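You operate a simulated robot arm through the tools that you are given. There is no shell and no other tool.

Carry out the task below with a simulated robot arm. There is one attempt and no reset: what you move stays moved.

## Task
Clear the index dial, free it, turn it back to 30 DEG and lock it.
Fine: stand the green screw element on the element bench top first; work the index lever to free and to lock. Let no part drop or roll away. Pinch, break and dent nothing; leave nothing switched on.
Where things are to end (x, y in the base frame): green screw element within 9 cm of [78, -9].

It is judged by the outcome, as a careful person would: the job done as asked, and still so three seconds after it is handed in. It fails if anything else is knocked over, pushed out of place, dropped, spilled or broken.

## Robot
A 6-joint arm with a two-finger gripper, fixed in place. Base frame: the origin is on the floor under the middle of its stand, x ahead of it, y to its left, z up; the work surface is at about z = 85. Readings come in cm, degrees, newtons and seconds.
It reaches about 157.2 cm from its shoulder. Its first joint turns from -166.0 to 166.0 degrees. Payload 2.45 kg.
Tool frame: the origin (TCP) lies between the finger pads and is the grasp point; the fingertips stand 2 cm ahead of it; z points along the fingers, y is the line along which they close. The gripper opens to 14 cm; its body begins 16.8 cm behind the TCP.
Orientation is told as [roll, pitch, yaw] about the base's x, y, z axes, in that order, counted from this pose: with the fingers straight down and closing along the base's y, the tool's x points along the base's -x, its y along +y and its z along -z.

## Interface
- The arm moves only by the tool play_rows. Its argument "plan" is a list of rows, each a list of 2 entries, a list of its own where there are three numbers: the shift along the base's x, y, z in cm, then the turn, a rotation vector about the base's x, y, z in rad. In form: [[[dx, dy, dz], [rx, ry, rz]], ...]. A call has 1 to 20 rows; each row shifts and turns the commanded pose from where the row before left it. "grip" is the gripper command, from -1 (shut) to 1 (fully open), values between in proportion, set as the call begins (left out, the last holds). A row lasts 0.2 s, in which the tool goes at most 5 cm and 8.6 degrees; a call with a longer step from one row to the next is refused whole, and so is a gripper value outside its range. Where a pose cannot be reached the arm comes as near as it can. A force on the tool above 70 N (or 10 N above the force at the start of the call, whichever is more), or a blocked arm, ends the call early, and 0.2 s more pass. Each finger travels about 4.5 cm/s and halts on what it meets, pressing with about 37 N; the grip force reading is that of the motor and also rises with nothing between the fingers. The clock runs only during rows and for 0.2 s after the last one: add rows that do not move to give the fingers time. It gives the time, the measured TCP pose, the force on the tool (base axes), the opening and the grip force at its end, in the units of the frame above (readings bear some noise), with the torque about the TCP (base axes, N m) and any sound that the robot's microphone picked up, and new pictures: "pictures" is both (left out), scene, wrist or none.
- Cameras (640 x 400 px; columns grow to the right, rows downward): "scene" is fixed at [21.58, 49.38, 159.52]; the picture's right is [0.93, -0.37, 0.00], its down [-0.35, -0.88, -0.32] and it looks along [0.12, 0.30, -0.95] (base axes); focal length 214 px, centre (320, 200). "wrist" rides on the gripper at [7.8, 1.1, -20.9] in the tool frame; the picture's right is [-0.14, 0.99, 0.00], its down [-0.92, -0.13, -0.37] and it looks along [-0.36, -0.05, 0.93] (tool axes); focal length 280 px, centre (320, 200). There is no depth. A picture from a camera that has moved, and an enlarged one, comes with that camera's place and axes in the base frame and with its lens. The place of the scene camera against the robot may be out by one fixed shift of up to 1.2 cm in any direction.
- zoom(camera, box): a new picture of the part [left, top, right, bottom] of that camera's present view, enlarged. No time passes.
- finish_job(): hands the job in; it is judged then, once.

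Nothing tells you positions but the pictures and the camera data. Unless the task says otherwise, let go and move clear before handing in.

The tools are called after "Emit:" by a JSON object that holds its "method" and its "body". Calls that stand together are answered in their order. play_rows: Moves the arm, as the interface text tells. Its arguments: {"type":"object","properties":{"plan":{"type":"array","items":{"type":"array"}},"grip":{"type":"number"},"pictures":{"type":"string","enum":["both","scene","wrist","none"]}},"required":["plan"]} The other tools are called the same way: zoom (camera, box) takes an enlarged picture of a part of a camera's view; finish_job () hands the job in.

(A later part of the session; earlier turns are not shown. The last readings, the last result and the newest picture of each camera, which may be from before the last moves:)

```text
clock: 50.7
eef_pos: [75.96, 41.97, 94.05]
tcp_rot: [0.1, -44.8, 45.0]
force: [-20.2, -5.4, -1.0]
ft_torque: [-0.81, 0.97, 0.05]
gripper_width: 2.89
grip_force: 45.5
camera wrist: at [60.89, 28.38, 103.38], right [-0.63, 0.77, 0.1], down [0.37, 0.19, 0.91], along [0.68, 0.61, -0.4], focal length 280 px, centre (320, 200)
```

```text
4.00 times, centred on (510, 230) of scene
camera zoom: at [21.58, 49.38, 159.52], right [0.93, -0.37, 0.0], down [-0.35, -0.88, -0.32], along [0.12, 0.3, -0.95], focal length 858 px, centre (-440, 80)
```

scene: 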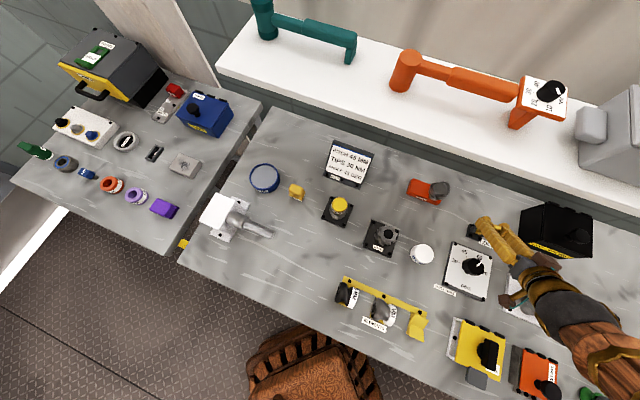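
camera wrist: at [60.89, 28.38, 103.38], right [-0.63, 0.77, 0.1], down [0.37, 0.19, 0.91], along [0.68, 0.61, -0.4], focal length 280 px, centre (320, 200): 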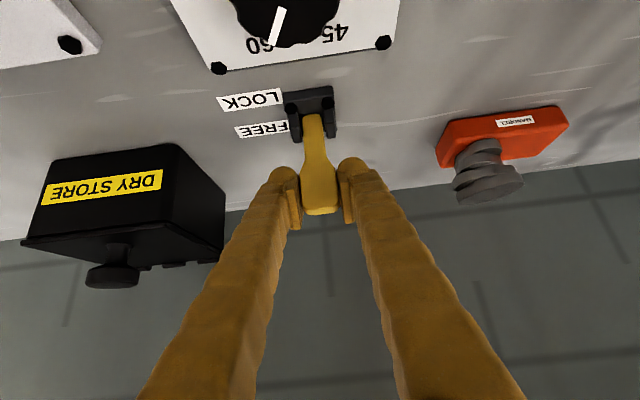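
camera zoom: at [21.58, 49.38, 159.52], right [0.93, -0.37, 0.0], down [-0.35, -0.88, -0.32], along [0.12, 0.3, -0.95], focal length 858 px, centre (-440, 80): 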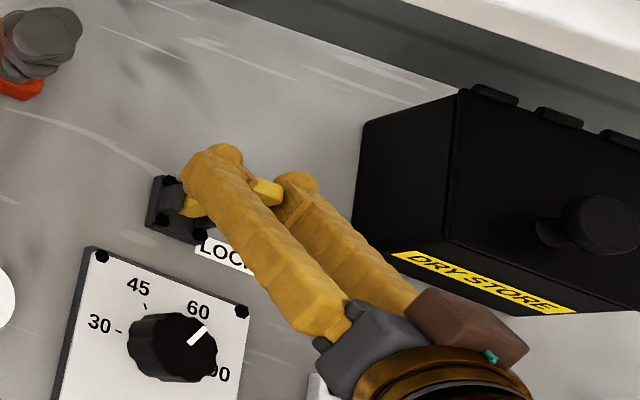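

The lever follows the gripper and is now just past upright. Continuing along the arc toward FREE.

Emit:
{"method": "play_rows", "body": {"plan": [[[0.25, 0.25, -0.06], [0, 0, 0]], [[0.25, 0.25, -0.08], [0, 0, 0]], [[0.25, 0.25, -0.1], [0, 0, 0]], [[0.25, 0.25, -0.12], [0, 0, 0]], [[0, 0, 0], [0, 0, 0]]], "pictures": "none"}}

```text
clock: 51.9
eef_pos: [76.98, 43.0, 93.77]
tcp_rot: [0.1, -44.8, 45.2]
force: [-30.4, 11.7, 15.9]
ft_torque: [-0.47, 1.13, 0.05]
gripper_width: 2.89
grip_force: 44.8
```

It's moving along, but the sideways load has grown to about 30 N toward the west. I'll shift slightly west to relax that before continuing.

Emit:
{"method": "play_rows", "body": {"plan": [[[-0.08, 0.08, 0.04], [0, 0, 0]], [[0, 0, 0], [0, 0, 0]]], "pictures": "wrist"}}

Emit:
{"method": "zoom", "body": {"camera": "wrist", "box": [240, 120, 400, 280]}}

Emit:
{"method": "zoom", "body": {"camera": "scene", "box": [430, 180, 590, 280]}}

```text
clock: 52.5
eef_pos: [76.96, 43.07, 93.54]
tcp_rot: [0.0, -44.7, 45.0]
force: [-14.3, 2.6, 6.9]
ft_torque: [-0.33, 0.6, 0.0]
gripper_width: 2.88
grip_force: 45.4
camera wrist: at [61.88, 29.4, 103.01], right [-0.63, 0.77, 0.1], down [0.37, 0.19, 0.91], along [0.68, 0.61, -0.4], focal length 280 px, centre (320, 200)
```

wrist: 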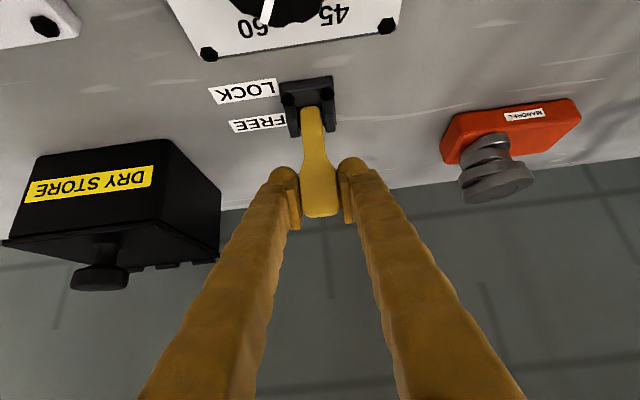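

```text
2.50 times, centred on (320, 200) of wrist
camera zoom: at [61.88, 29.4, 103.01], right [-0.63, 0.77, 0.1], down [0.37, 0.19, 0.91], along [0.68, 0.61, -0.4], focal length 701 px, centre (320, 200)
```

zoom: 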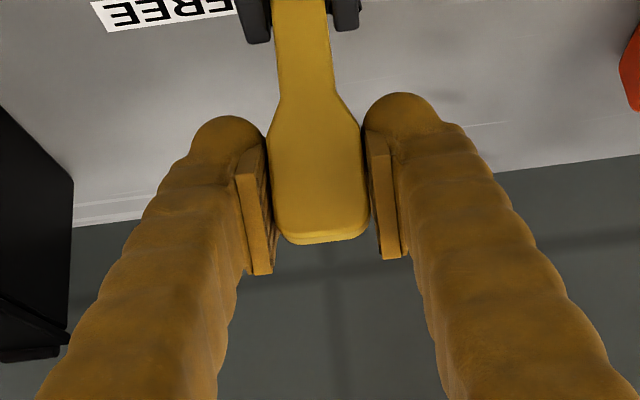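

```text
4.00 times, centred on (510, 230) of scene
camera zoom: at [21.58, 49.38, 159.52], right [0.93, -0.37, 0.0], down [-0.35, -0.88, -0.32], along [0.12, 0.3, -0.95], focal length 858 px, centre (-440, 80)
```

zoom: 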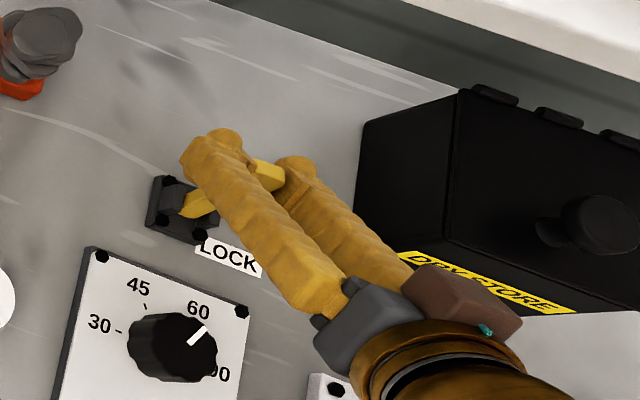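

The loads are relaxed and the lever is roughly 18° past upright. Moving further along the arc.

Emit:
{"method": "play_rows", "body": {"plan": [[[0.22, 0.27, -0.12], [0, 0, 0]], [[0.24, 0.26, -0.14], [0, 0, 0]], [[0.25, 0.25, -0.16], [0, 0, 0]], [[0, 0, 0], [0, 0, 0]]], "pictures": "none"}}

```text
clock: 53.5
eef_pos: [77.7, 43.77, 93.36]
tcp_rot: [0.0, -44.7, 44.9]
force: [3.5, -24.6, 1.3]
ft_torque: [-0.88, 0.5, 0.01]
gripper_width: 2.87
grip_force: 45.0
```

The lever is about 27° past upright with modest resistance. I'll take smaller steps now to find the end stop gently.

Emit:
{"method": "play_rows", "body": {"plan": [[[0.2, 0.14, -0.1], [0, 0, 0]], [[0.17, 0.17, -0.11], [0, 0, 0]], [[0, 0, 0], [0, 0, 0]]], "pictures": "wrist"}}

Emit:
{"method": "zoom", "body": {"camera": "wrist", "box": [240, 120, 400, 280]}}

Emit:
{"method": "zoom", "body": {"camera": "scene", "box": [430, 180, 590, 280]}}

```text
clock: 54.3
eef_pos: [78.08, 44.21, 93.01]
tcp_rot: [0.0, -44.7, 45.0]
force: [21.5, -18.8, -7.3]
ft_torque: [0.15, -0.41, 0.14]
gripper_width: 2.71
grip_force: 45.6
camera wrist: at [63.0, 30.53, 102.45], right [-0.63, 0.77, 0.1], down [0.37, 0.19, 0.91], along [0.68, 0.61, -0.4], focal length 280 px, centre (320, 200)
```

wrist: 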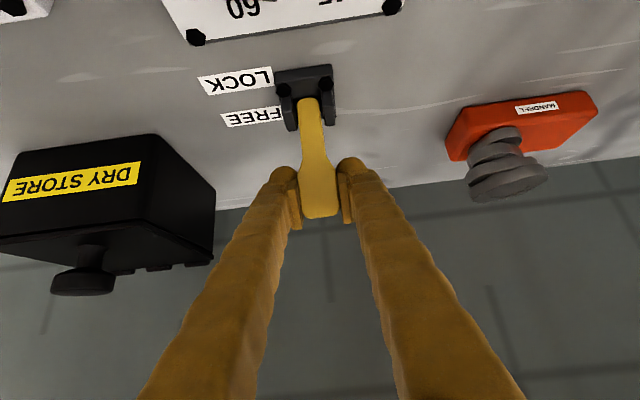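

```text
2.50 times, centred on (320, 200) of wrist
camera zoom: at [63.0, 30.53, 102.45], right [-0.63, 0.77, 0.1], down [0.37, 0.19, 0.91], along [0.68, 0.61, -0.4], focal length 701 px, centre (320, 200)
```

zoom: 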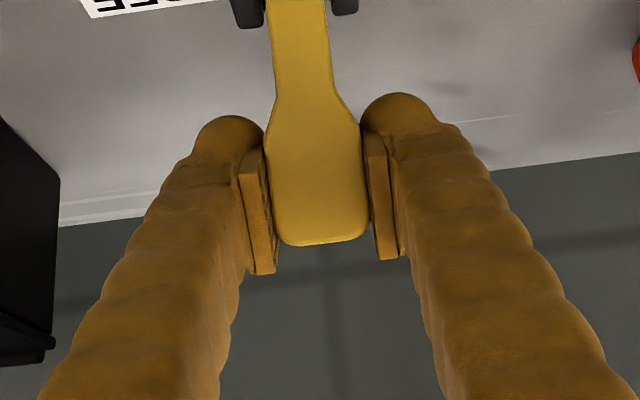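

```text
4.00 times, centred on (510, 230) of scene
camera zoom: at [21.58, 49.38, 159.52], right [0.93, -0.37, 0.0], down [-0.35, -0.88, -0.32], along [0.12, 0.3, -0.95], focal length 858 px, centre (-440, 80)
```

zoom: 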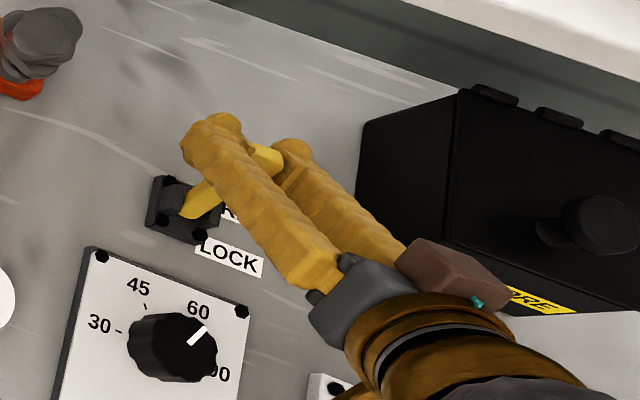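

The resistance along the arc has dropped away and the lever is at about +32°, mirroring its LOCK position. I'll ease the sideways load and nudge slightly further to confirm the end stop.

Emit:
{"method": "play_rows", "body": {"plan": [[[0.08, -0.08, 0], [0, 0, 0]], [[0.1, 0.1, -0.1], [0, 0, 0]], [[0, 0, 0], [0, 0, 0]]], "pictures": "none"}}

```text
clock: 55.1
eef_pos: [78.16, 44.34, 92.95]
tcp_rot: [0.1, -44.7, 45.1]
force: [-2.8, -11.0, 13.4]
ft_torque: [-0.8, 0.72, 0.01]
gripper_width: 2.65
grip_force: 44.5
```

Emit:
{"method": "play_rows", "body": {"plan": [[[0.12, 0.12, -0.08], [0, 0, 0]], [[0.1, 0.1, -0.08], [0, 0, 0]], [[0, 0, 0], [0, 0, 0]]], "pictures": "wrist"}}

Emit:
{"method": "zoom", "body": {"camera": "wrist", "box": [240, 120, 400, 280]}}

```text
clock: 55.9
eef_pos: [78.36, 44.44, 92.92]
tcp_rot: [0.1, -44.8, 45.0]
force: [-11.7, -2.3, 21.1]
ft_torque: [-1.04, 0.9, -0.03]
gripper_width: 2.64
grip_force: 45.6
camera wrist: at [63.33, 30.81, 102.18], right [-0.63, 0.77, 0.1], down [0.37, 0.19, 0.91], along [0.68, 0.61, -0.4], focal length 280 px, centre (320, 200)
```

wrist: 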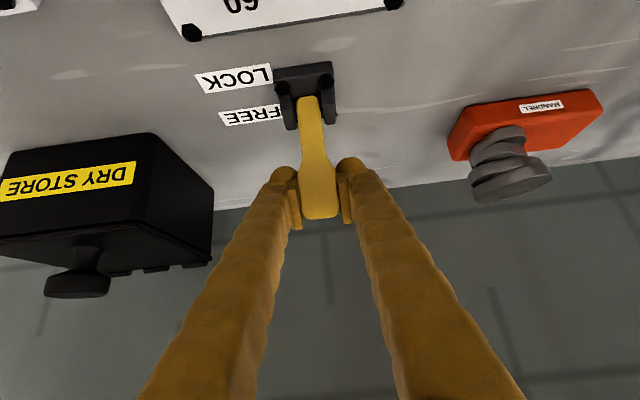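

```text
2.50 times, centred on (320, 200) of wrist
camera zoom: at [63.33, 30.81, 102.18], right [-0.63, 0.77, 0.1], down [0.37, 0.19, 0.91], along [0.68, 0.61, -0.4], focal length 701 px, centre (320, 200)
```

zoom: 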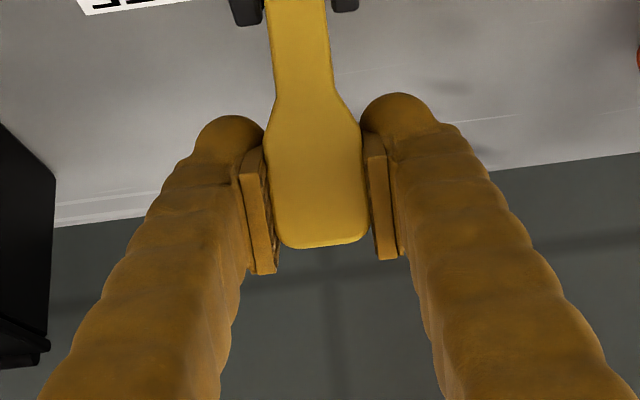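

The lever is still creeping without a hard stop, and I was pressing slightly down on it. I'll keep going north with less downward motion.

Emit:
{"method": "play_rows", "body": {"plan": [[[0.12, 0.12, 0.05], [0, 0, 0]], [[0.15, 0.15, 0], [0, 0, 0]], [[0.15, 0.15, -0.05], [0, 0, 0]], [[0, 0, 0], [0, 0, 0]]], "pictures": "wrist"}}

Emit:
{"method": "zoom", "body": {"camera": "scene", "box": [430, 180, 590, 280]}}

```text
clock: 56.9
eef_pos: [78.71, 44.88, 92.72]
tcp_rot: [0.0, -44.6, 44.9]
force: [-31.1, -6.8, -10.7]
ft_torque: [-0.89, 0.57, -0.06]
gripper_width: 2.63
grip_force: 45.2
camera wrist: at [63.7, 31.18, 102.02], right [-0.63, 0.77, 0.1], down [0.37, 0.19, 0.91], along [0.68, 0.61, -0.41], focal length 280 px, centre (320, 200)
```

wrist: 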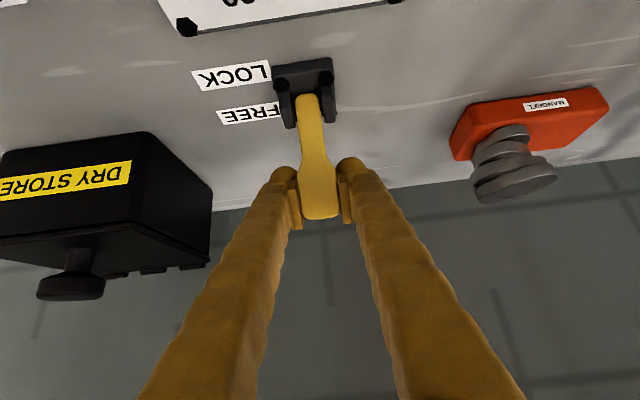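

```text
4.00 times, centred on (510, 230) of scene
camera zoom: at [21.58, 49.38, 159.52], right [0.93, -0.37, 0.0], down [-0.35, -0.88, -0.32], along [0.12, 0.3, -0.95], focal length 858 px, centre (-440, 80)
```

zoom: 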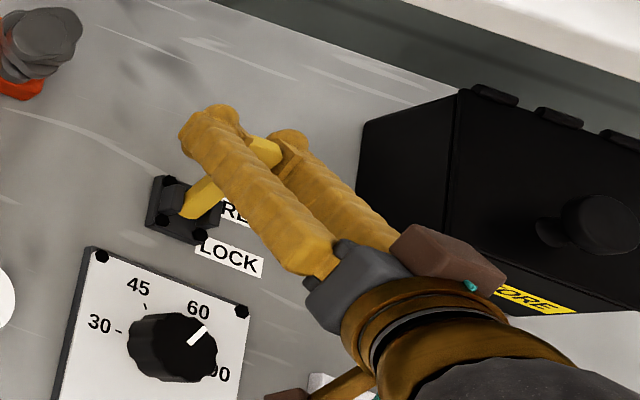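

Resistance has risen to about 27 N and the lever is around 33° past upright. One more small nudge to confirm it's on its stop.

Emit:
{"method": "play_rows", "body": {"plan": [[[0.08, 0.1, -0.07], [0, 0, 0]], [[0.06, 0.08, -0.06], [0, 0, 0]], [[0, 0, 0], [0, 0, 0]]], "pictures": "none"}}

```text
clock: 57.7
eef_pos: [78.96, 44.95, 92.49]
tcp_rot: [0.1, -44.8, 45.1]
force: [-31.8, -5.7, -21.6]
ft_torque: [-0.62, 0.27, -0.09]
gripper_width: 2.63
grip_force: 45.4
```

Most of that load is tension along the lever, so my path was too shallow. I'll correct downward along the arc and see whether a real stop appears.

Emit:
{"method": "play_rows", "body": {"plan": [[[0, 0, -0.12], [0, 0, 0]], [[0.08, 0.08, -0.12], [0, 0, 0]], [[0.05, 0.05, -0.08], [0, 0, 0]], [[0, 0, 0], [0, 0, 0]]], "pictures": "wrist"}}

Emit:
{"method": "zoom", "body": {"camera": "wrist", "box": [240, 80, 400, 240]}}

Emit:
{"method": "zoom", "body": {"camera": "scene", "box": [450, 190, 530, 260]}}

```text
clock: 58.7
eef_pos: [79.17, 45.21, 92.47]
tcp_rot: [0.0, -44.9, 45.1]
force: [-27.0, 5.0, 9.5]
ft_torque: [-1.04, 0.83, -0.16]
gripper_width: 2.65
grip_force: 45.2
camera wrist: at [64.08, 31.55, 101.8], right [-0.63, 0.77, 0.1], down [0.37, 0.19, 0.91], along [0.68, 0.61, -0.4], focal length 280 px, centre (320, 200)
```

wrist: 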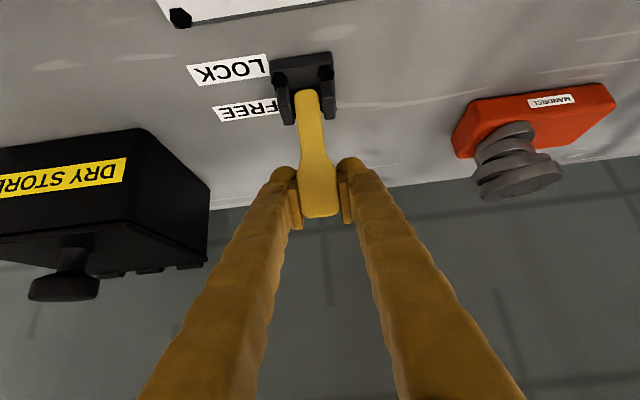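

```text
2.50 times, centred on (320, 160) of wrist
camera zoom: at [64.08, 31.55, 101.8], right [-0.63, 0.77, 0.1], down [0.37, 0.19, 0.91], along [0.68, 0.61, -0.4], focal length 701 px, centre (320, 300)
```

zoom: 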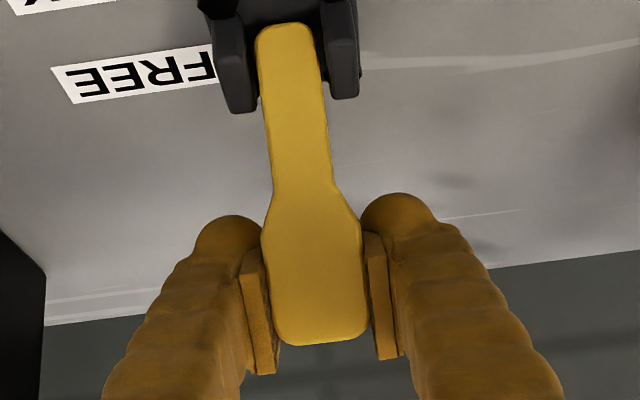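

```text
5.71 times, centred on (490, 225) of scene
camera zoom: at [21.58, 49.38, 159.52], right [0.93, -0.37, 0.0], down [-0.35, -0.88, -0.32], along [0.12, 0.3, -0.95], focal length 1226 px, centre (-651, 57)
```

zoom: 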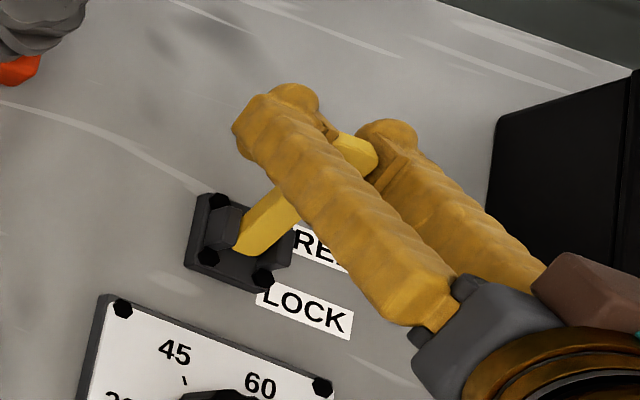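

What resistance there is comes mainly from the lever twisting between my pads, and no hard stop yet. I'll continue in small tangential steps.

Emit:
{"method": "play_rows", "body": {"plan": [[[0.05, 0.17, -0.11], [0, 0, 0]], [[0.11, 0.11, -0.12], [0, 0, 0]], [[0, 0, 0], [0, 0, 0]]], "pictures": "none"}}

```text
clock: 59.5
eef_pos: [79.41, 45.52, 92.2]
tcp_rot: [-0.1, -44.9, 44.9]
force: [-2.6, 3.8, 28.6]
ft_torque: [-0.94, 0.98, -0.11]
gripper_width: 2.62
grip_force: 45.6
```

Emit:
{"method": "play_rows", "body": {"plan": [[[0.12, 0.12, 0.02], [0, 0, 0]], [[0.12, 0.12, -0.08], [0, 0, 0]], [[0, 0, 0], [0, 0, 0]]], "pictures": "wrist"}}

Emit:
{"method": "zoom", "body": {"camera": "wrist", "box": [240, 80, 400, 240]}}

Emit:
{"method": "zoom", "body": {"camera": "scene", "box": [450, 190, 530, 260]}}

```text
clock: 60.3
eef_pos: [79.41, 45.6, 92.01]
tcp_rot: [0.0, -44.6, 45.1]
force: [2.5, -8.7, 23.8]
ft_torque: [-1.0, 0.97, 0.06]
gripper_width: 2.62
grip_force: 45.2
camera wrist: at [64.41, 31.94, 101.42], right [-0.63, 0.77, 0.1], down [0.37, 0.19, 0.91], along [0.68, 0.61, -0.4], focal length 280 px, centre (320, 200)
```

wrist: 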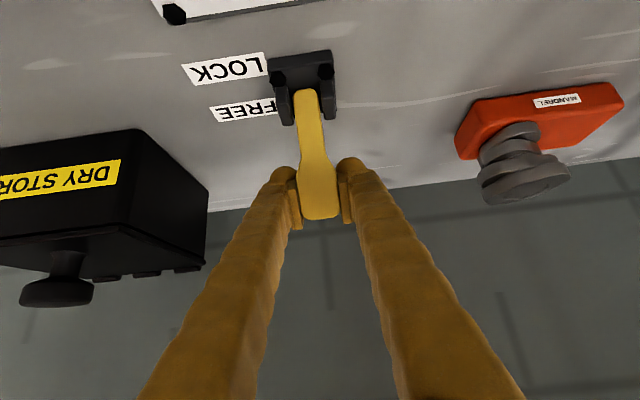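

```text
2.50 times, centred on (320, 160) of wrist
camera zoom: at [64.41, 31.94, 101.42], right [-0.63, 0.77, 0.1], down [0.37, 0.19, 0.91], along [0.68, 0.61, -0.4], focal length 701 px, centre (320, 300)
```

zoom: 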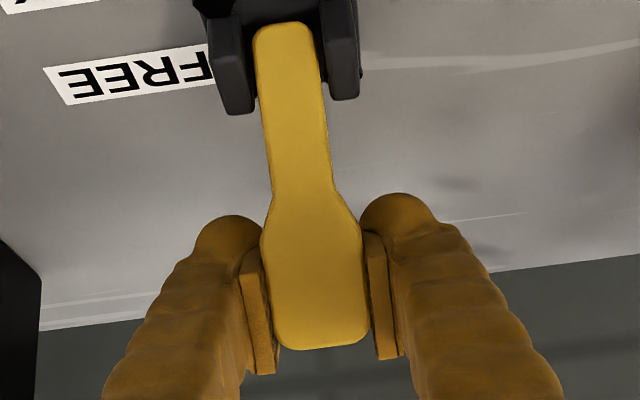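

```text
5.71 times, centred on (490, 225) of scene
camera zoom: at [21.58, 49.38, 159.52], right [0.93, -0.37, 0.0], down [-0.35, -0.88, -0.32], along [0.12, 0.3, -0.95], focal length 1226 px, centre (-651, 57)
```

zoom: 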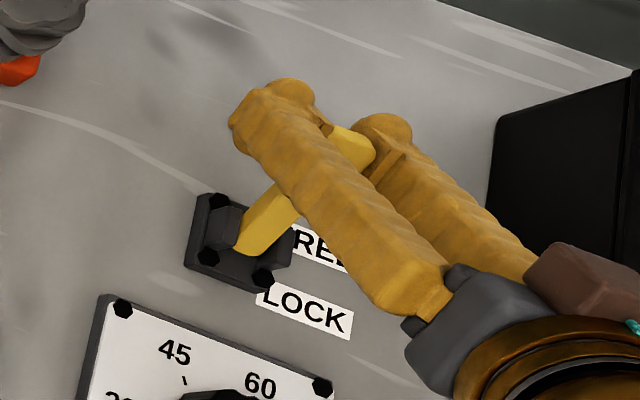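

The lever keeps turning at constant resistance, around 37° past upright now. I continue a little further to find its stop.

Emit:
{"method": "play_rows", "body": {"plan": [[[0.14, 0.1, -0.02], [0, 0, 0]], [[0.12, 0.12, -0.12], [0, 0, 0]], [[0, 0, 0], [0, 0, 0]]], "pictures": "wrist"}}

```text
clock: 61.1
eef_pos: [79.74, 45.77, 91.79]
tcp_rot: [0.1, -44.7, 45.0]
force: [-17.4, -40.7, 24.1]
ft_torque: [0.15, -0.02, 0.13]
gripper_width: 2.62
grip_force: 44.9
camera wrist: at [64.6, 32.14, 101.21], right [-0.63, 0.77, 0.1], down [0.37, 0.19, 0.91], along [0.68, 0.61, -0.4], focal length 280 px, centre (320, 200)
```

wrist: 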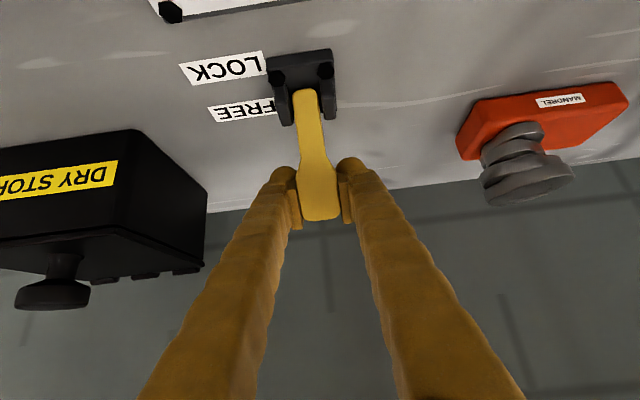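

The tangential force jumped to about 47 N and the twist vanished, so the lever is on its FREE stop. I'll ease off and then open the fingers.

Emit:
{"method": "play_rows", "body": {"plan": [[[-0.12, -0.1, 0.1], [0, 0, 0]], [[0, 0, 0], [0, 0, 0]]], "pictures": "none"}}

Emit:
{"method": "play_rows", "body": {"plan": [[[0, 0, 0], [0, 0, 0]], [[0, 0, 0], [0, 0, 0]], [[0, 0, 0], [0, 0, 0]]], "grip": -0.14}}

Emit:
{"method": "zoom", "body": {"camera": "wrist", "box": [240, 80, 400, 240]}}

Emit:
{"method": "zoom", "body": {"camera": "scene", "box": [450, 190, 530, 260]}}

```text
clock: 61.7
eef_pos: [79.58, 45.75, 91.87]
tcp_rot: [0.0, -44.8, 45.0]
force: [27.0, -19.7, -14.0]
ft_torque: [1.44, -0.95, 0.42]
gripper_width: 2.6
grip_force: 44.6
```

```text
clock: 62.5
eef_pos: [79.59, 45.94, 91.97]
tcp_rot: [0.1, -44.7, 45.0]
force: [-0.7, -0.3, -0.2]
ft_torque: [0.01, 0.01, 0.0]
gripper_width: 5.99
grip_force: 0.0
camera wrist: at [64.51, 32.16, 101.32], right [-0.63, 0.77, 0.1], down [0.37, 0.19, 0.91], along [0.68, 0.61, -0.4], focal length 280 px, centre (320, 200)
```

scene: 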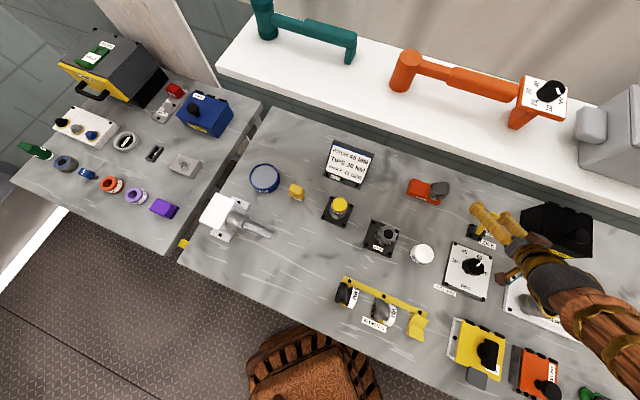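
wrist: 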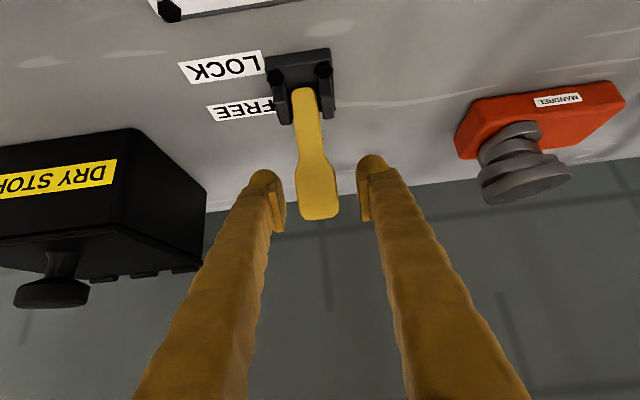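

```text
2.50 times, centred on (320, 160) of wrist
camera zoom: at [64.51, 32.16, 101.32], right [-0.63, 0.77, 0.1], down [0.37, 0.19, 0.91], along [0.68, 0.61, -0.4], focal length 701 px, centre (320, 300)
```

zoom: 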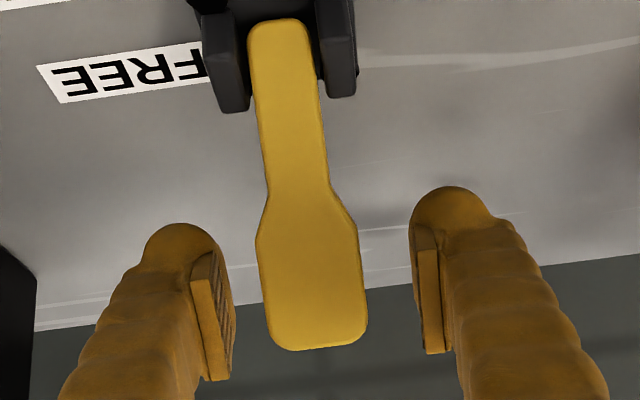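

```text
5.71 times, centred on (490, 225) of scene
camera zoom: at [21.58, 49.38, 159.52], right [0.93, -0.37, 0.0], down [-0.35, -0.88, -0.32], along [0.12, 0.3, -0.95], focal length 1226 px, centre (-651, 57)
```

zoom: 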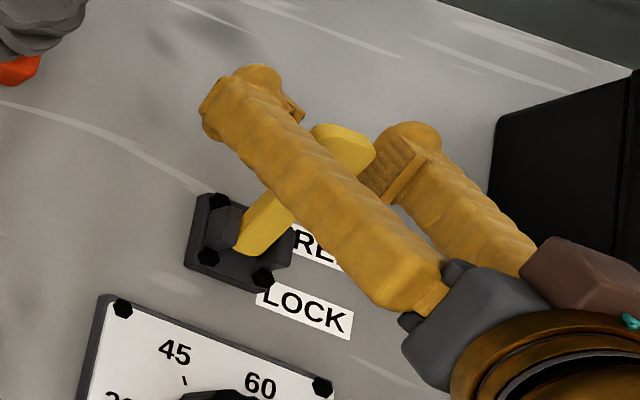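

The lever stays at FREE by itself. Now I'll withdraw along the tool axis, move south clear of the shelf, and only then bring the tool upright over the dial.

Emit:
{"method": "play_rows", "body": {"plan": [[[-0.75, -0.75, 1.06], [0, 0, 0]], [[-1.25, -1.25, 1.77], [0, 0, 0]], [[-1.5, -1.5, 2.1], [0, 0, 0]], [[-1.5, -1.5, 2.1], [0, 0, 0]], [[-2, -2, 1], [0, 0, 0]], [[-2.5, -2.5, 0], [0, 0, 0]], [[-2.7, -3.2, 0], [0, 0, 0]], [[0, 0, 0], [0, 0, 0]]]}}

Emit:
{"method": "zoom", "body": {"camera": "scene", "box": [440, 200, 520, 300]}}

```text
clock: 64.3
eef_pos: [67.42, 33.11, 99.99]
tcp_rot: [0.1, -44.7, 45.1]
force: [0.0, -0.3, 0.5]
ft_torque: [0.02, -0.01, 0.0]
gripper_width: 6.0
grip_force: 0.1
camera wrist: at [52.3, 19.41, 109.38], right [-0.63, 0.77, 0.1], down [0.37, 0.19, 0.91], along [0.68, 0.61, -0.4], focal length 280 px, centre (320, 200)
```

scene: 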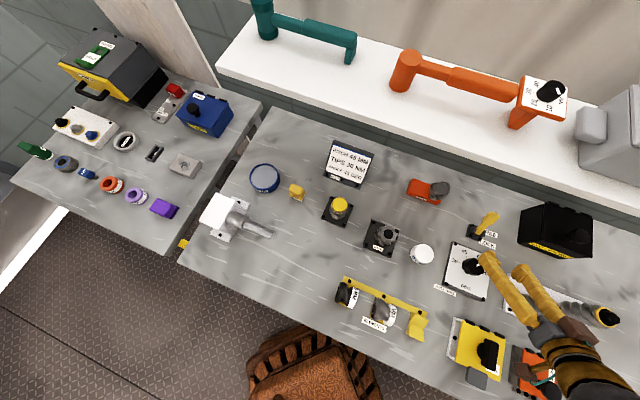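
wrist: 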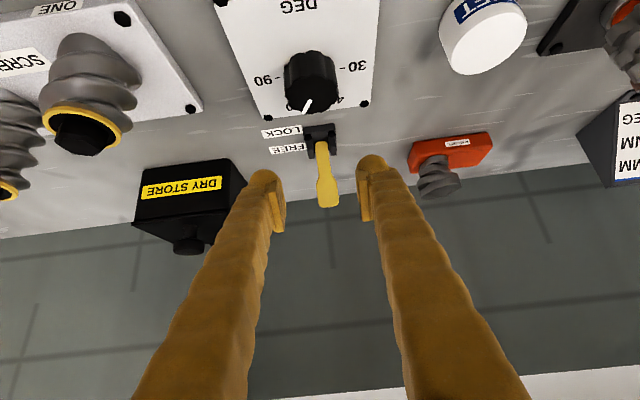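

```text
4.00 times, centred on (480, 250) of scene
camera zoom: at [21.58, 49.38, 159.52], right [0.93, -0.37, 0.0], down [-0.35, -0.88, -0.32], along [0.12, 0.3, -0.95], focal length 858 px, centre (-320, 0)
```

zoom: 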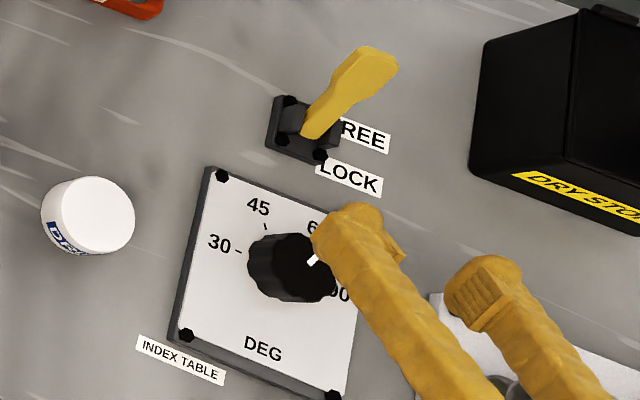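

The lever is plainly at FREE in the scene view. I'll bring the tool upright over the dial, pre-turn it to yaw about -5° so I have room to turn counter-clockwise, and open the fingers for the knob.

Emit:
{"method": "play_rows", "body": {"plan": [[[0, 0, 0.3], [-0.092, 0.092, 0]], [[0, 0, 0.3], [-0.092, 0.092, 0]], [[0, 0, 0.3], [-0.092, 0.092, 0]], [[0, 0, 0.3], [-0.092, 0.092, 0]], [[0, 0, 0.3], [-0.092, 0.092, 0]], [[0, 0, 0.3], [-0.092, 0.092, 0]], [[0, 0, 0], [0, 0, -0.1454]], [[0, 0, 0], [0, 0, -0.1454]], [[0, 0, 0], [0, 0, -0.1454]], [[0, 0, 0], [0, 0, -0.1454]], [[0, 0, 0], [0, 0, -0.1454]], [[0, 0, 0], [0, 0, -0.1454]], [[0, 0, 0], [0, 0, 0]]], "grip": 0.25}}

Emit:
{"method": "zoom", "body": {"camera": "wrist", "box": [240, 80, 400, 240]}}

```text
clock: 67.1
eef_pos: [67.45, 33.0, 101.86]
tcp_rot: [0.1, 0.0, -5.0]
force: [1.1, 0.3, 0.1]
ft_torque: [0.04, 0.01, -0.01]
gripper_width: 8.74
grip_force: 0.1
camera wrist: at [59.76, 34.71, 122.74], right [0.22, 0.97, 0.0], down [0.91, -0.21, 0.37], along [0.36, -0.08, -0.93], focal length 280 px, centre (320, 200)
```

scene: 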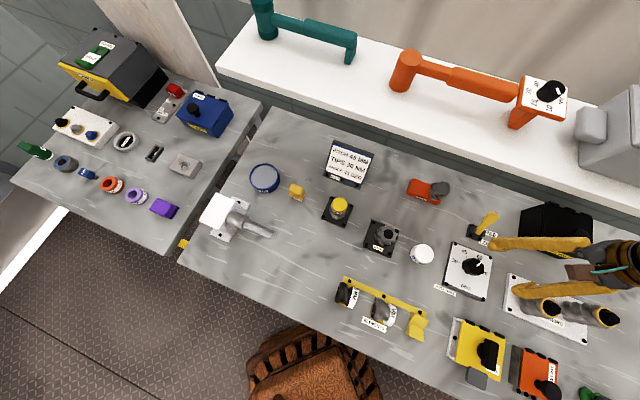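
wrist: 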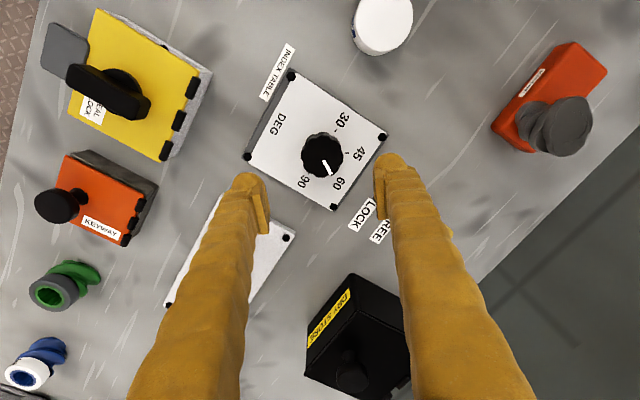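

```text
2.50 times, centred on (320, 160) of wrist
camera zoom: at [59.76, 34.71, 122.74], right [0.22, 0.97, 0.0], down [0.91, -0.21, 0.37], along [0.36, -0.08, -0.93], focal length 701 px, centre (320, 300)
```

zoom: 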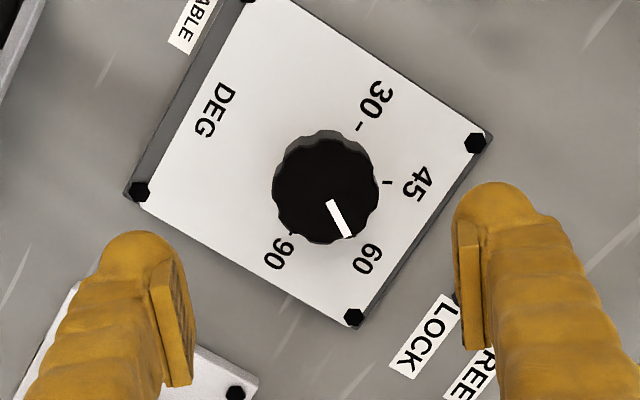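

The knob centre is at about (67.3, 33.35), 5.1 cm across. The ticks sit at 30 = due west (135°), 45 = 75°, 60 = 15° and 90 = -45°, so the pointer must turn about +120°. I'll centre over the knob and descend partway.

Emit:
{"method": "play_rows", "body": {"plan": [[[-0.15, 0.35, -2], [0, 0, 0]], [[0, 0, -2.5], [0, 0, 0]], [[0, 0, -2.5], [0, 0, 0]], [[0, 0, -1.5], [0, 0, 0]], [[0, 0, 0], [0, 0, 0]]], "grip": 0.03, "pictures": "wrist"}}

Emit:
{"method": "zoom", "body": {"camera": "wrist", "box": [240, 100, 400, 260]}}

Emit:
{"method": "zoom", "body": {"camera": "scene", "box": [440, 200, 520, 300]}}

```text
clock: 68.3
eef_pos: [67.27, 33.42, 93.25]
tcp_rot: [0.1, 0.1, -4.9]
force: [-0.8, 0.9, 0.4]
ft_torque: [0.03, -0.05, 0.01]
gripper_width: 7.23
grip_force: 0.0
camera wrist: at [59.55, 35.09, 114.19], right [0.22, 0.97, 0.0], down [0.91, -0.21, 0.37], along [0.36, -0.08, -0.93], focal length 280 px, centre (320, 200)
```

wrist: 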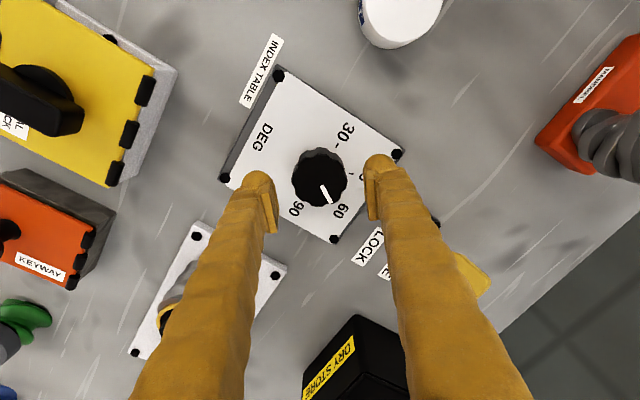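

```text
2.50 times, centred on (320, 180) of wrist
camera zoom: at [59.55, 35.09, 114.19], right [0.22, 0.97, 0.0], down [0.91, -0.21, 0.37], along [0.36, -0.08, -0.93], focal length 701 px, centre (320, 250)
```

zoom: 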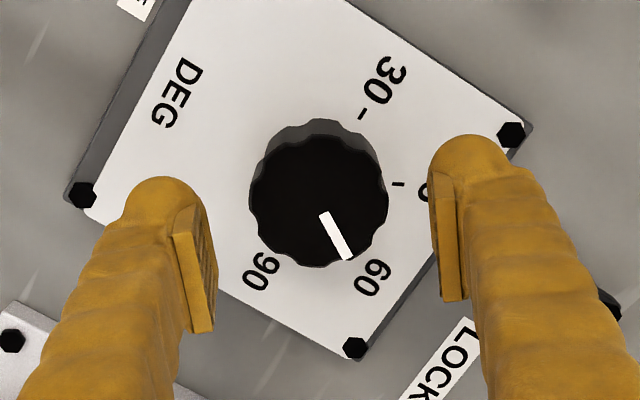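

```text
4.00 times, centred on (480, 250) of scene
camera zoom: at [21.58, 49.38, 159.52], right [0.93, -0.37, 0.0], down [-0.35, -0.88, -0.32], along [0.12, 0.3, -0.95], focal length 858 px, centre (-320, 0)
```

zoom: 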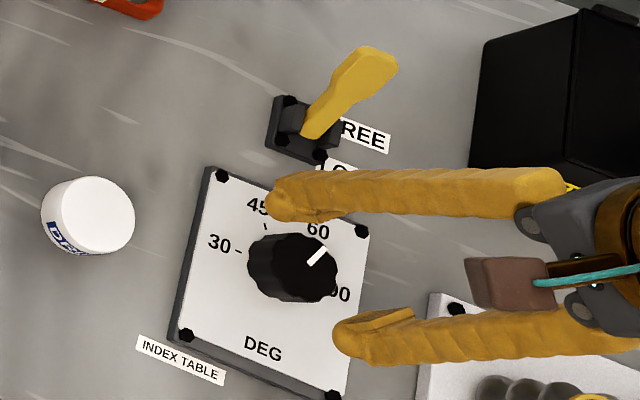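

The knob is well centred between the pads, with the finger clear of the plate corner bolts. Descending so the pads overlap the knob's side while staying above the plate.

Emit:
{"method": "play_rows", "body": {"plan": [[[-0.2, 0, -1.2], [0, 0, 0]], [[0, 0, -1.2], [0, 0, 0]], [[0, 0, -0.8], [0, 0, 0]], [[0, 0, -0.3], [0, 0, 0]], [[0, 0, 0], [0, 0, 0]]], "pictures": "wrist"}}

Emit:
{"method": "zoom", "body": {"camera": "wrist", "box": [240, 100, 400, 260]}}

Emit:
{"method": "zoom", "body": {"camera": "scene", "box": [440, 200, 520, 300]}}

```text
clock: 69.5
eef_pos: [67.03, 33.51, 89.93]
tcp_rot: [0.2, 0.0, -5.0]
force: [-1.5, 0.5, 0.4]
ft_torque: [0.0, 0.04, -0.03]
gripper_width: 7.21
grip_force: 0.0
camera wrist: at [59.32, 35.07, 110.71], right [0.22, 0.97, 0.0], down [0.91, -0.21, 0.37], along [0.36, -0.08, -0.93], focal length 280 px, centre (320, 200)
```

wrist: 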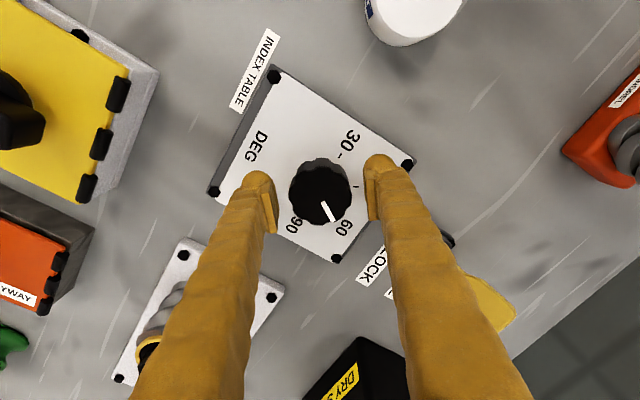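

```text
2.50 times, centred on (320, 180) of wrist
camera zoom: at [59.32, 35.07, 110.71], right [0.22, 0.97, 0.0], down [0.91, -0.21, 0.37], along [0.36, -0.08, -0.93], focal length 701 px, centre (320, 250)
```

zoom: 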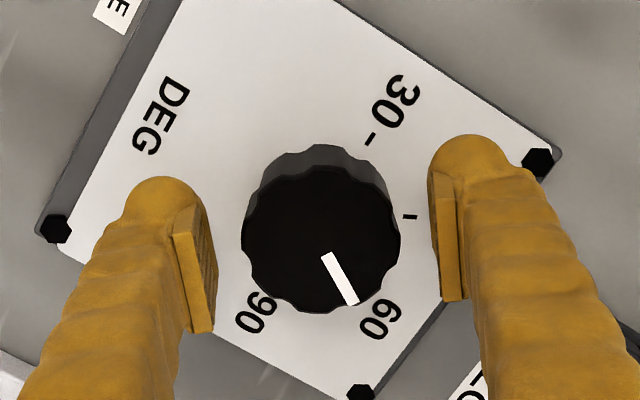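

```text
4.00 times, centred on (480, 250) of scene
camera zoom: at [21.58, 49.38, 159.52], right [0.93, -0.37, 0.0], down [-0.35, -0.88, -0.32], along [0.12, 0.3, -0.95], focal length 858 px, centre (-320, 0)
```

zoom: 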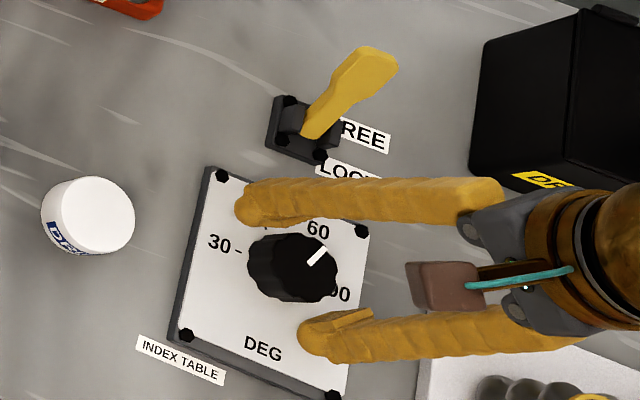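

The pads straddle the knob with roughly 1.6 cm overlap. A tiny adjustment, then I close gently on it.

Emit:
{"method": "play_rows", "body": {"plan": [[[0.05, -0.1, -0.2], [0, 0, 0]], [[0, 0, 0], [0, 0, 0]], [[0, 0, 0], [0, 0, 0]], [[0, 0, 0], [0, 0, 0]]], "grip": -0.34, "pictures": "wrist"}}

Emit:
{"method": "zoom", "body": {"camera": "wrist", "box": [240, 100, 400, 260]}}

```text
clock: 70.5
eef_pos: [66.95, 33.35, 89.64]
tcp_rot: [0.1, 0.0, -5.0]
force: [2.4, 8.2, 2.7]
ft_torque: [0.12, -0.1, -0.02]
gripper_width: 5.19
grip_force: 4.2
camera wrist: at [59.4, 34.98, 110.55], right [0.22, 0.97, 0.0], down [0.91, -0.21, 0.37], along [0.36, -0.08, -0.93], focal length 280 px, centre (320, 200)
```

wrist: 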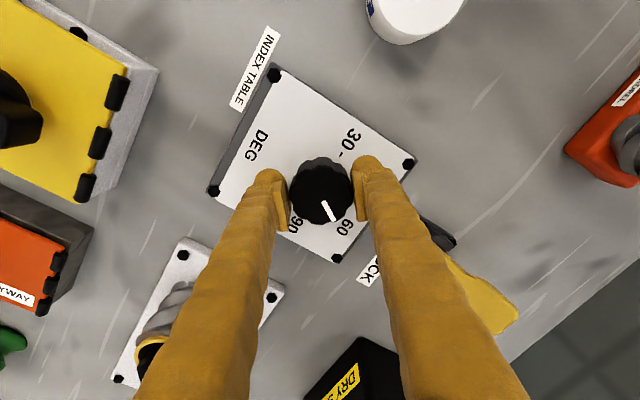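

```text
2.50 times, centred on (320, 180) of wrist
camera zoom: at [59.4, 34.98, 110.55], right [0.22, 0.97, 0.0], down [0.91, -0.21, 0.37], along [0.36, -0.08, -0.93], focal length 701 px, centre (320, 250)
```

zoom: 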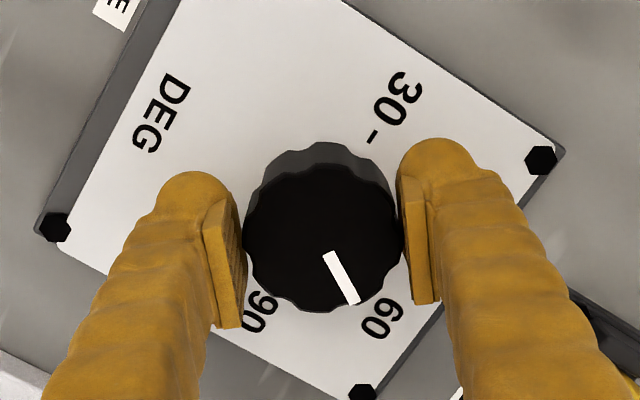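

The pads are touching at 5.2 cm with a small side load. I'll let the grip firm up with a tiny centring shift.

Emit:
{"method": "play_rows", "body": {"plan": [[[0, 0.05, 0], [0, 0, 0]], [[0, 0, 0], [0, 0, 0]], [[0, 0, 0], [0, 0, 0]]], "grip": -0.5, "pictures": "none"}}

```text
clock: 71.3
eef_pos: [67.11, 33.49, 89.65]
tcp_rot: [0.1, 0.0, -5.0]
force: [-6.0, 10.7, 4.1]
ft_torque: [0.11, 0.1, 0.06]
gripper_width: 4.98
grip_force: 44.6
```

The knob is held firmly at 5.0 cm with modest side force. I'll start turning counter-clockwise by about 25° and check the torque.

Emit:
{"method": "play_rows", "body": {"plan": [[[0, 0.03, 0], [0, 0, 0.1]], [[0, 0, 0], [0, 0, 0.11]], [[0, 0, 0], [0, 0, 0.11]], [[0, 0, 0], [0, 0, 0.11]], [[0, 0, 0], [0, 0, 0]]], "pictures": "wrist"}}

Emit:
{"method": "zoom", "body": {"camera": "wrist", "box": [240, 100, 400, 260]}}

```text
clock: 72.5
eef_pos: [67.04, 33.4, 89.72]
tcp_rot: [0.1, 0.1, 19.7]
force: [6.3, -19.3, -11.8]
ft_torque: [-0.16, -0.11, 0.01]
gripper_width: 5.01
grip_force: 45.2
camera wrist: at [59.44, 31.62, 110.54], right [-0.2, 0.98, 0.0], down [0.91, 0.19, 0.37], along [0.36, 0.08, -0.93], focal length 280 px, centre (320, 200)
```

wrist: 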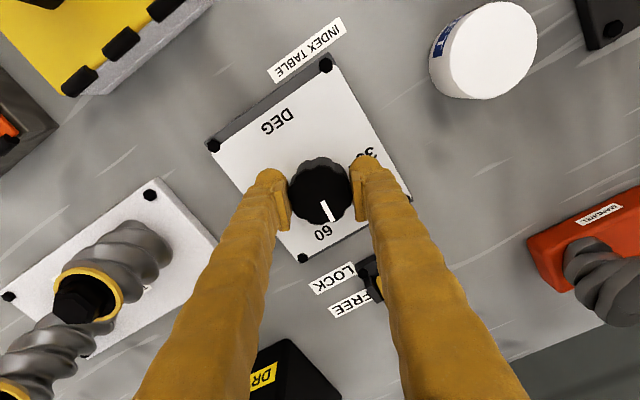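

```text
2.50 times, centred on (320, 180) of wrist
camera zoom: at [59.44, 31.62, 110.54], right [-0.2, 0.98, 0.0], down [0.91, 0.19, 0.37], along [0.36, 0.08, -0.93], focal length 701 px, centre (320, 250)
```

zoom: 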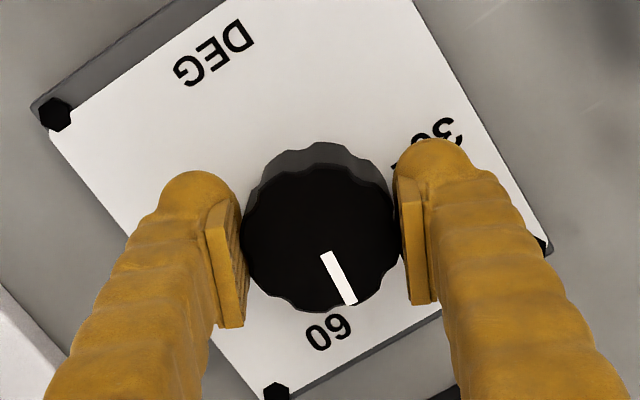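

The knob turns with the gripper as intended, and the pointer has left 60. I'll correct the small off-centre load and continue.

Emit:
{"method": "play_rows", "body": {"plan": [[[0.02, -0.07, -0.04], [0, 0, 0.1]], [[0, 0, 0], [0, 0, 0.12]], [[0, 0, 0], [0, 0, 0.12]], [[0, 0, 0], [0, 0, 0.12]], [[0, 0, 0], [0, 0, 0]]], "pictures": "wrist"}}

Emit:
{"method": "zoom", "body": {"camera": "wrist", "box": [240, 100, 400, 260]}}

```text
clock: 73.7
eef_pos: [67.34, 33.25, 89.75]
tcp_rot: [0.0, 0.0, 46.1]
force: [7.6, -40.0, 4.5]
ft_torque: [-0.51, -0.07, -0.01]
gripper_width: 4.99
grip_force: 45.1
camera wrist: at [61.0, 28.29, 110.54], right [-0.62, 0.79, 0.0], down [0.73, 0.57, 0.37], along [0.29, 0.23, -0.93], focal length 280 px, centre (320, 200)
```

wrist: 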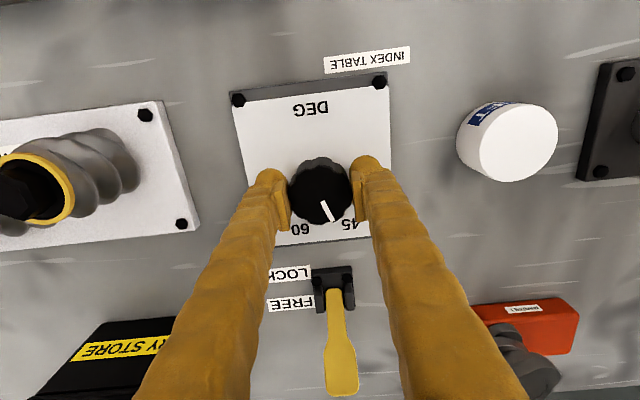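

```text
2.50 times, centred on (320, 180) of wrist
camera zoom: at [61.0, 28.29, 110.54], right [-0.62, 0.79, 0.0], down [0.73, 0.57, 0.37], along [0.29, 0.23, -0.93], focal length 701 px, centre (320, 250)
```

zoom: 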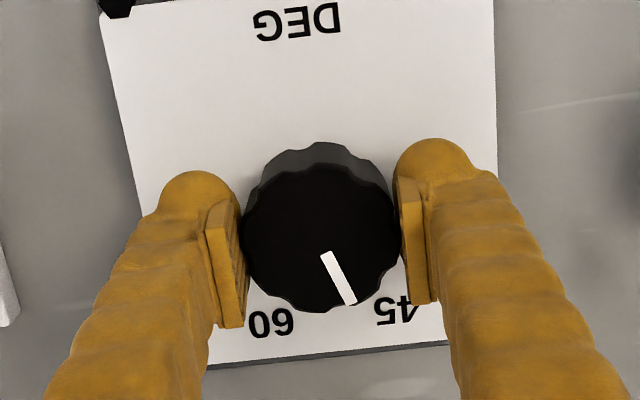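

The pointer is now near 66°, but an off-centre side load of about 40 N has built up because my grasp centre is slightly off the knob axis. I'll re-centre before continuing.

Emit:
{"method": "play_rows", "body": {"plan": [[[0.04, -0.12, 0], [0, 0, 0]], [[0, -0.06, 0], [0, 0, 0]], [[0, 0, 0], [0, 0, 0]]], "pictures": "none"}}

```text
clock: 74.5
eef_pos: [67.19, 33.32, 89.55]
tcp_rot: [0.0, -0.1, 46.0]
force: [-1.3, 7.7, -5.1]
ft_torque: [0.25, 0.02, 0.02]
gripper_width: 4.99
grip_force: 45.1
```

The load is down to a few newtons. Continuing the turn with small centring corrections built in.

Emit:
{"method": "play_rows", "body": {"plan": [[[0.05, -0.02, 0], [0, 0, 0.12]], [[0.05, -0.01, 0], [0, 0, 0.12]], [[0.05, 0, 0], [0, 0, 0.12]], [[0.05, 0, 0], [0, 0, 0.12]], [[0, 0, 0], [0, 0, 0]]], "pictures": "wrist"}}

Emit:
{"method": "zoom", "body": {"camera": "wrist", "box": [240, 100, 400, 260]}}

```text
clock: 75.7
eef_pos: [67.3, 33.26, 89.61]
tcp_rot: [0.2, 0.0, 73.6]
force: [-49.9, 32.5, 20.6]
ft_torque: [0.42, 0.68, 0.11]
gripper_width: 5.01
grip_force: 44.5
camera wrist: at [64.09, 25.93, 110.54], right [-0.91, 0.41, 0.0], down [0.38, 0.85, 0.37], along [0.15, 0.34, -0.93], focal length 280 px, centre (320, 200)
```

wrist: 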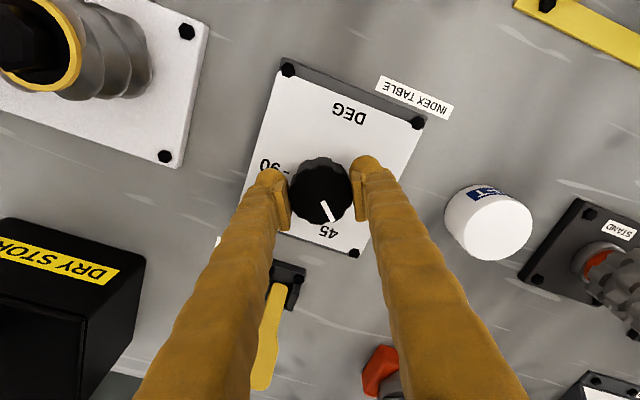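

```text
2.50 times, centred on (320, 180) of wrist
camera zoom: at [64.09, 25.93, 110.54], right [-0.91, 0.41, 0.0], down [0.38, 0.85, 0.37], along [0.15, 0.34, -0.93], focal length 701 px, centre (320, 250)
```

zoom: 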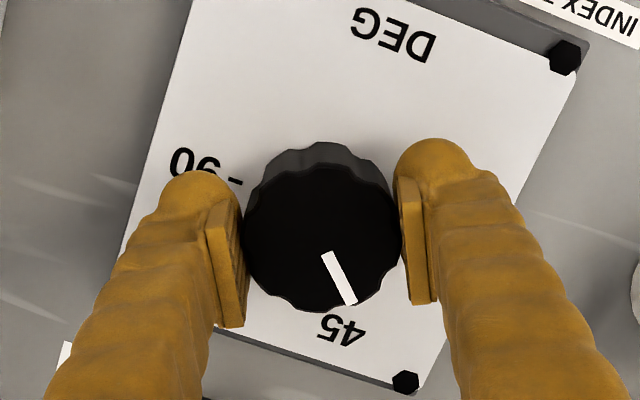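

The pointer is at about 94°, but my centring correction went the wrong way and there's about 60 N side load. I'll relieve it right away.

Emit:
{"method": "play_rows", "body": {"plan": [[[-0.12, 0.08, 0.05], [0, 0, 0]], [[-0.08, 0.05, 0.03], [0, 0, 0]], [[0, 0, 0], [0, 0, 0]]], "pictures": "none"}}

```text
clock: 76.5
eef_pos: [67.26, 33.2, 89.56]
tcp_rot: [0.2, 0.1, 73.5]
force: [-11.2, 17.5, -14.9]
ft_torque: [0.15, -0.11, 0.02]
gripper_width: 4.96
grip_force: 45.1
```

Emit:
{"method": "play_rows", "body": {"plan": [[[-0.03, 0.05, -0.03], [0, 0, 0]], [[0, 0, 0], [0, 0, 0.1]], [[0, 0, 0], [0, 0, 0.1]], [[0, 0, 0], [0, 0, 0]]], "pictures": "none"}}

```text
clock: 77.5
eef_pos: [67.21, 33.2, 89.61]
tcp_rot: [0.0, 0.0, 85.0]
force: [31.1, -32.6, -8.4]
ft_torque: [-0.49, -0.39, -0.02]
gripper_width: 4.95
grip_force: 45.0
```

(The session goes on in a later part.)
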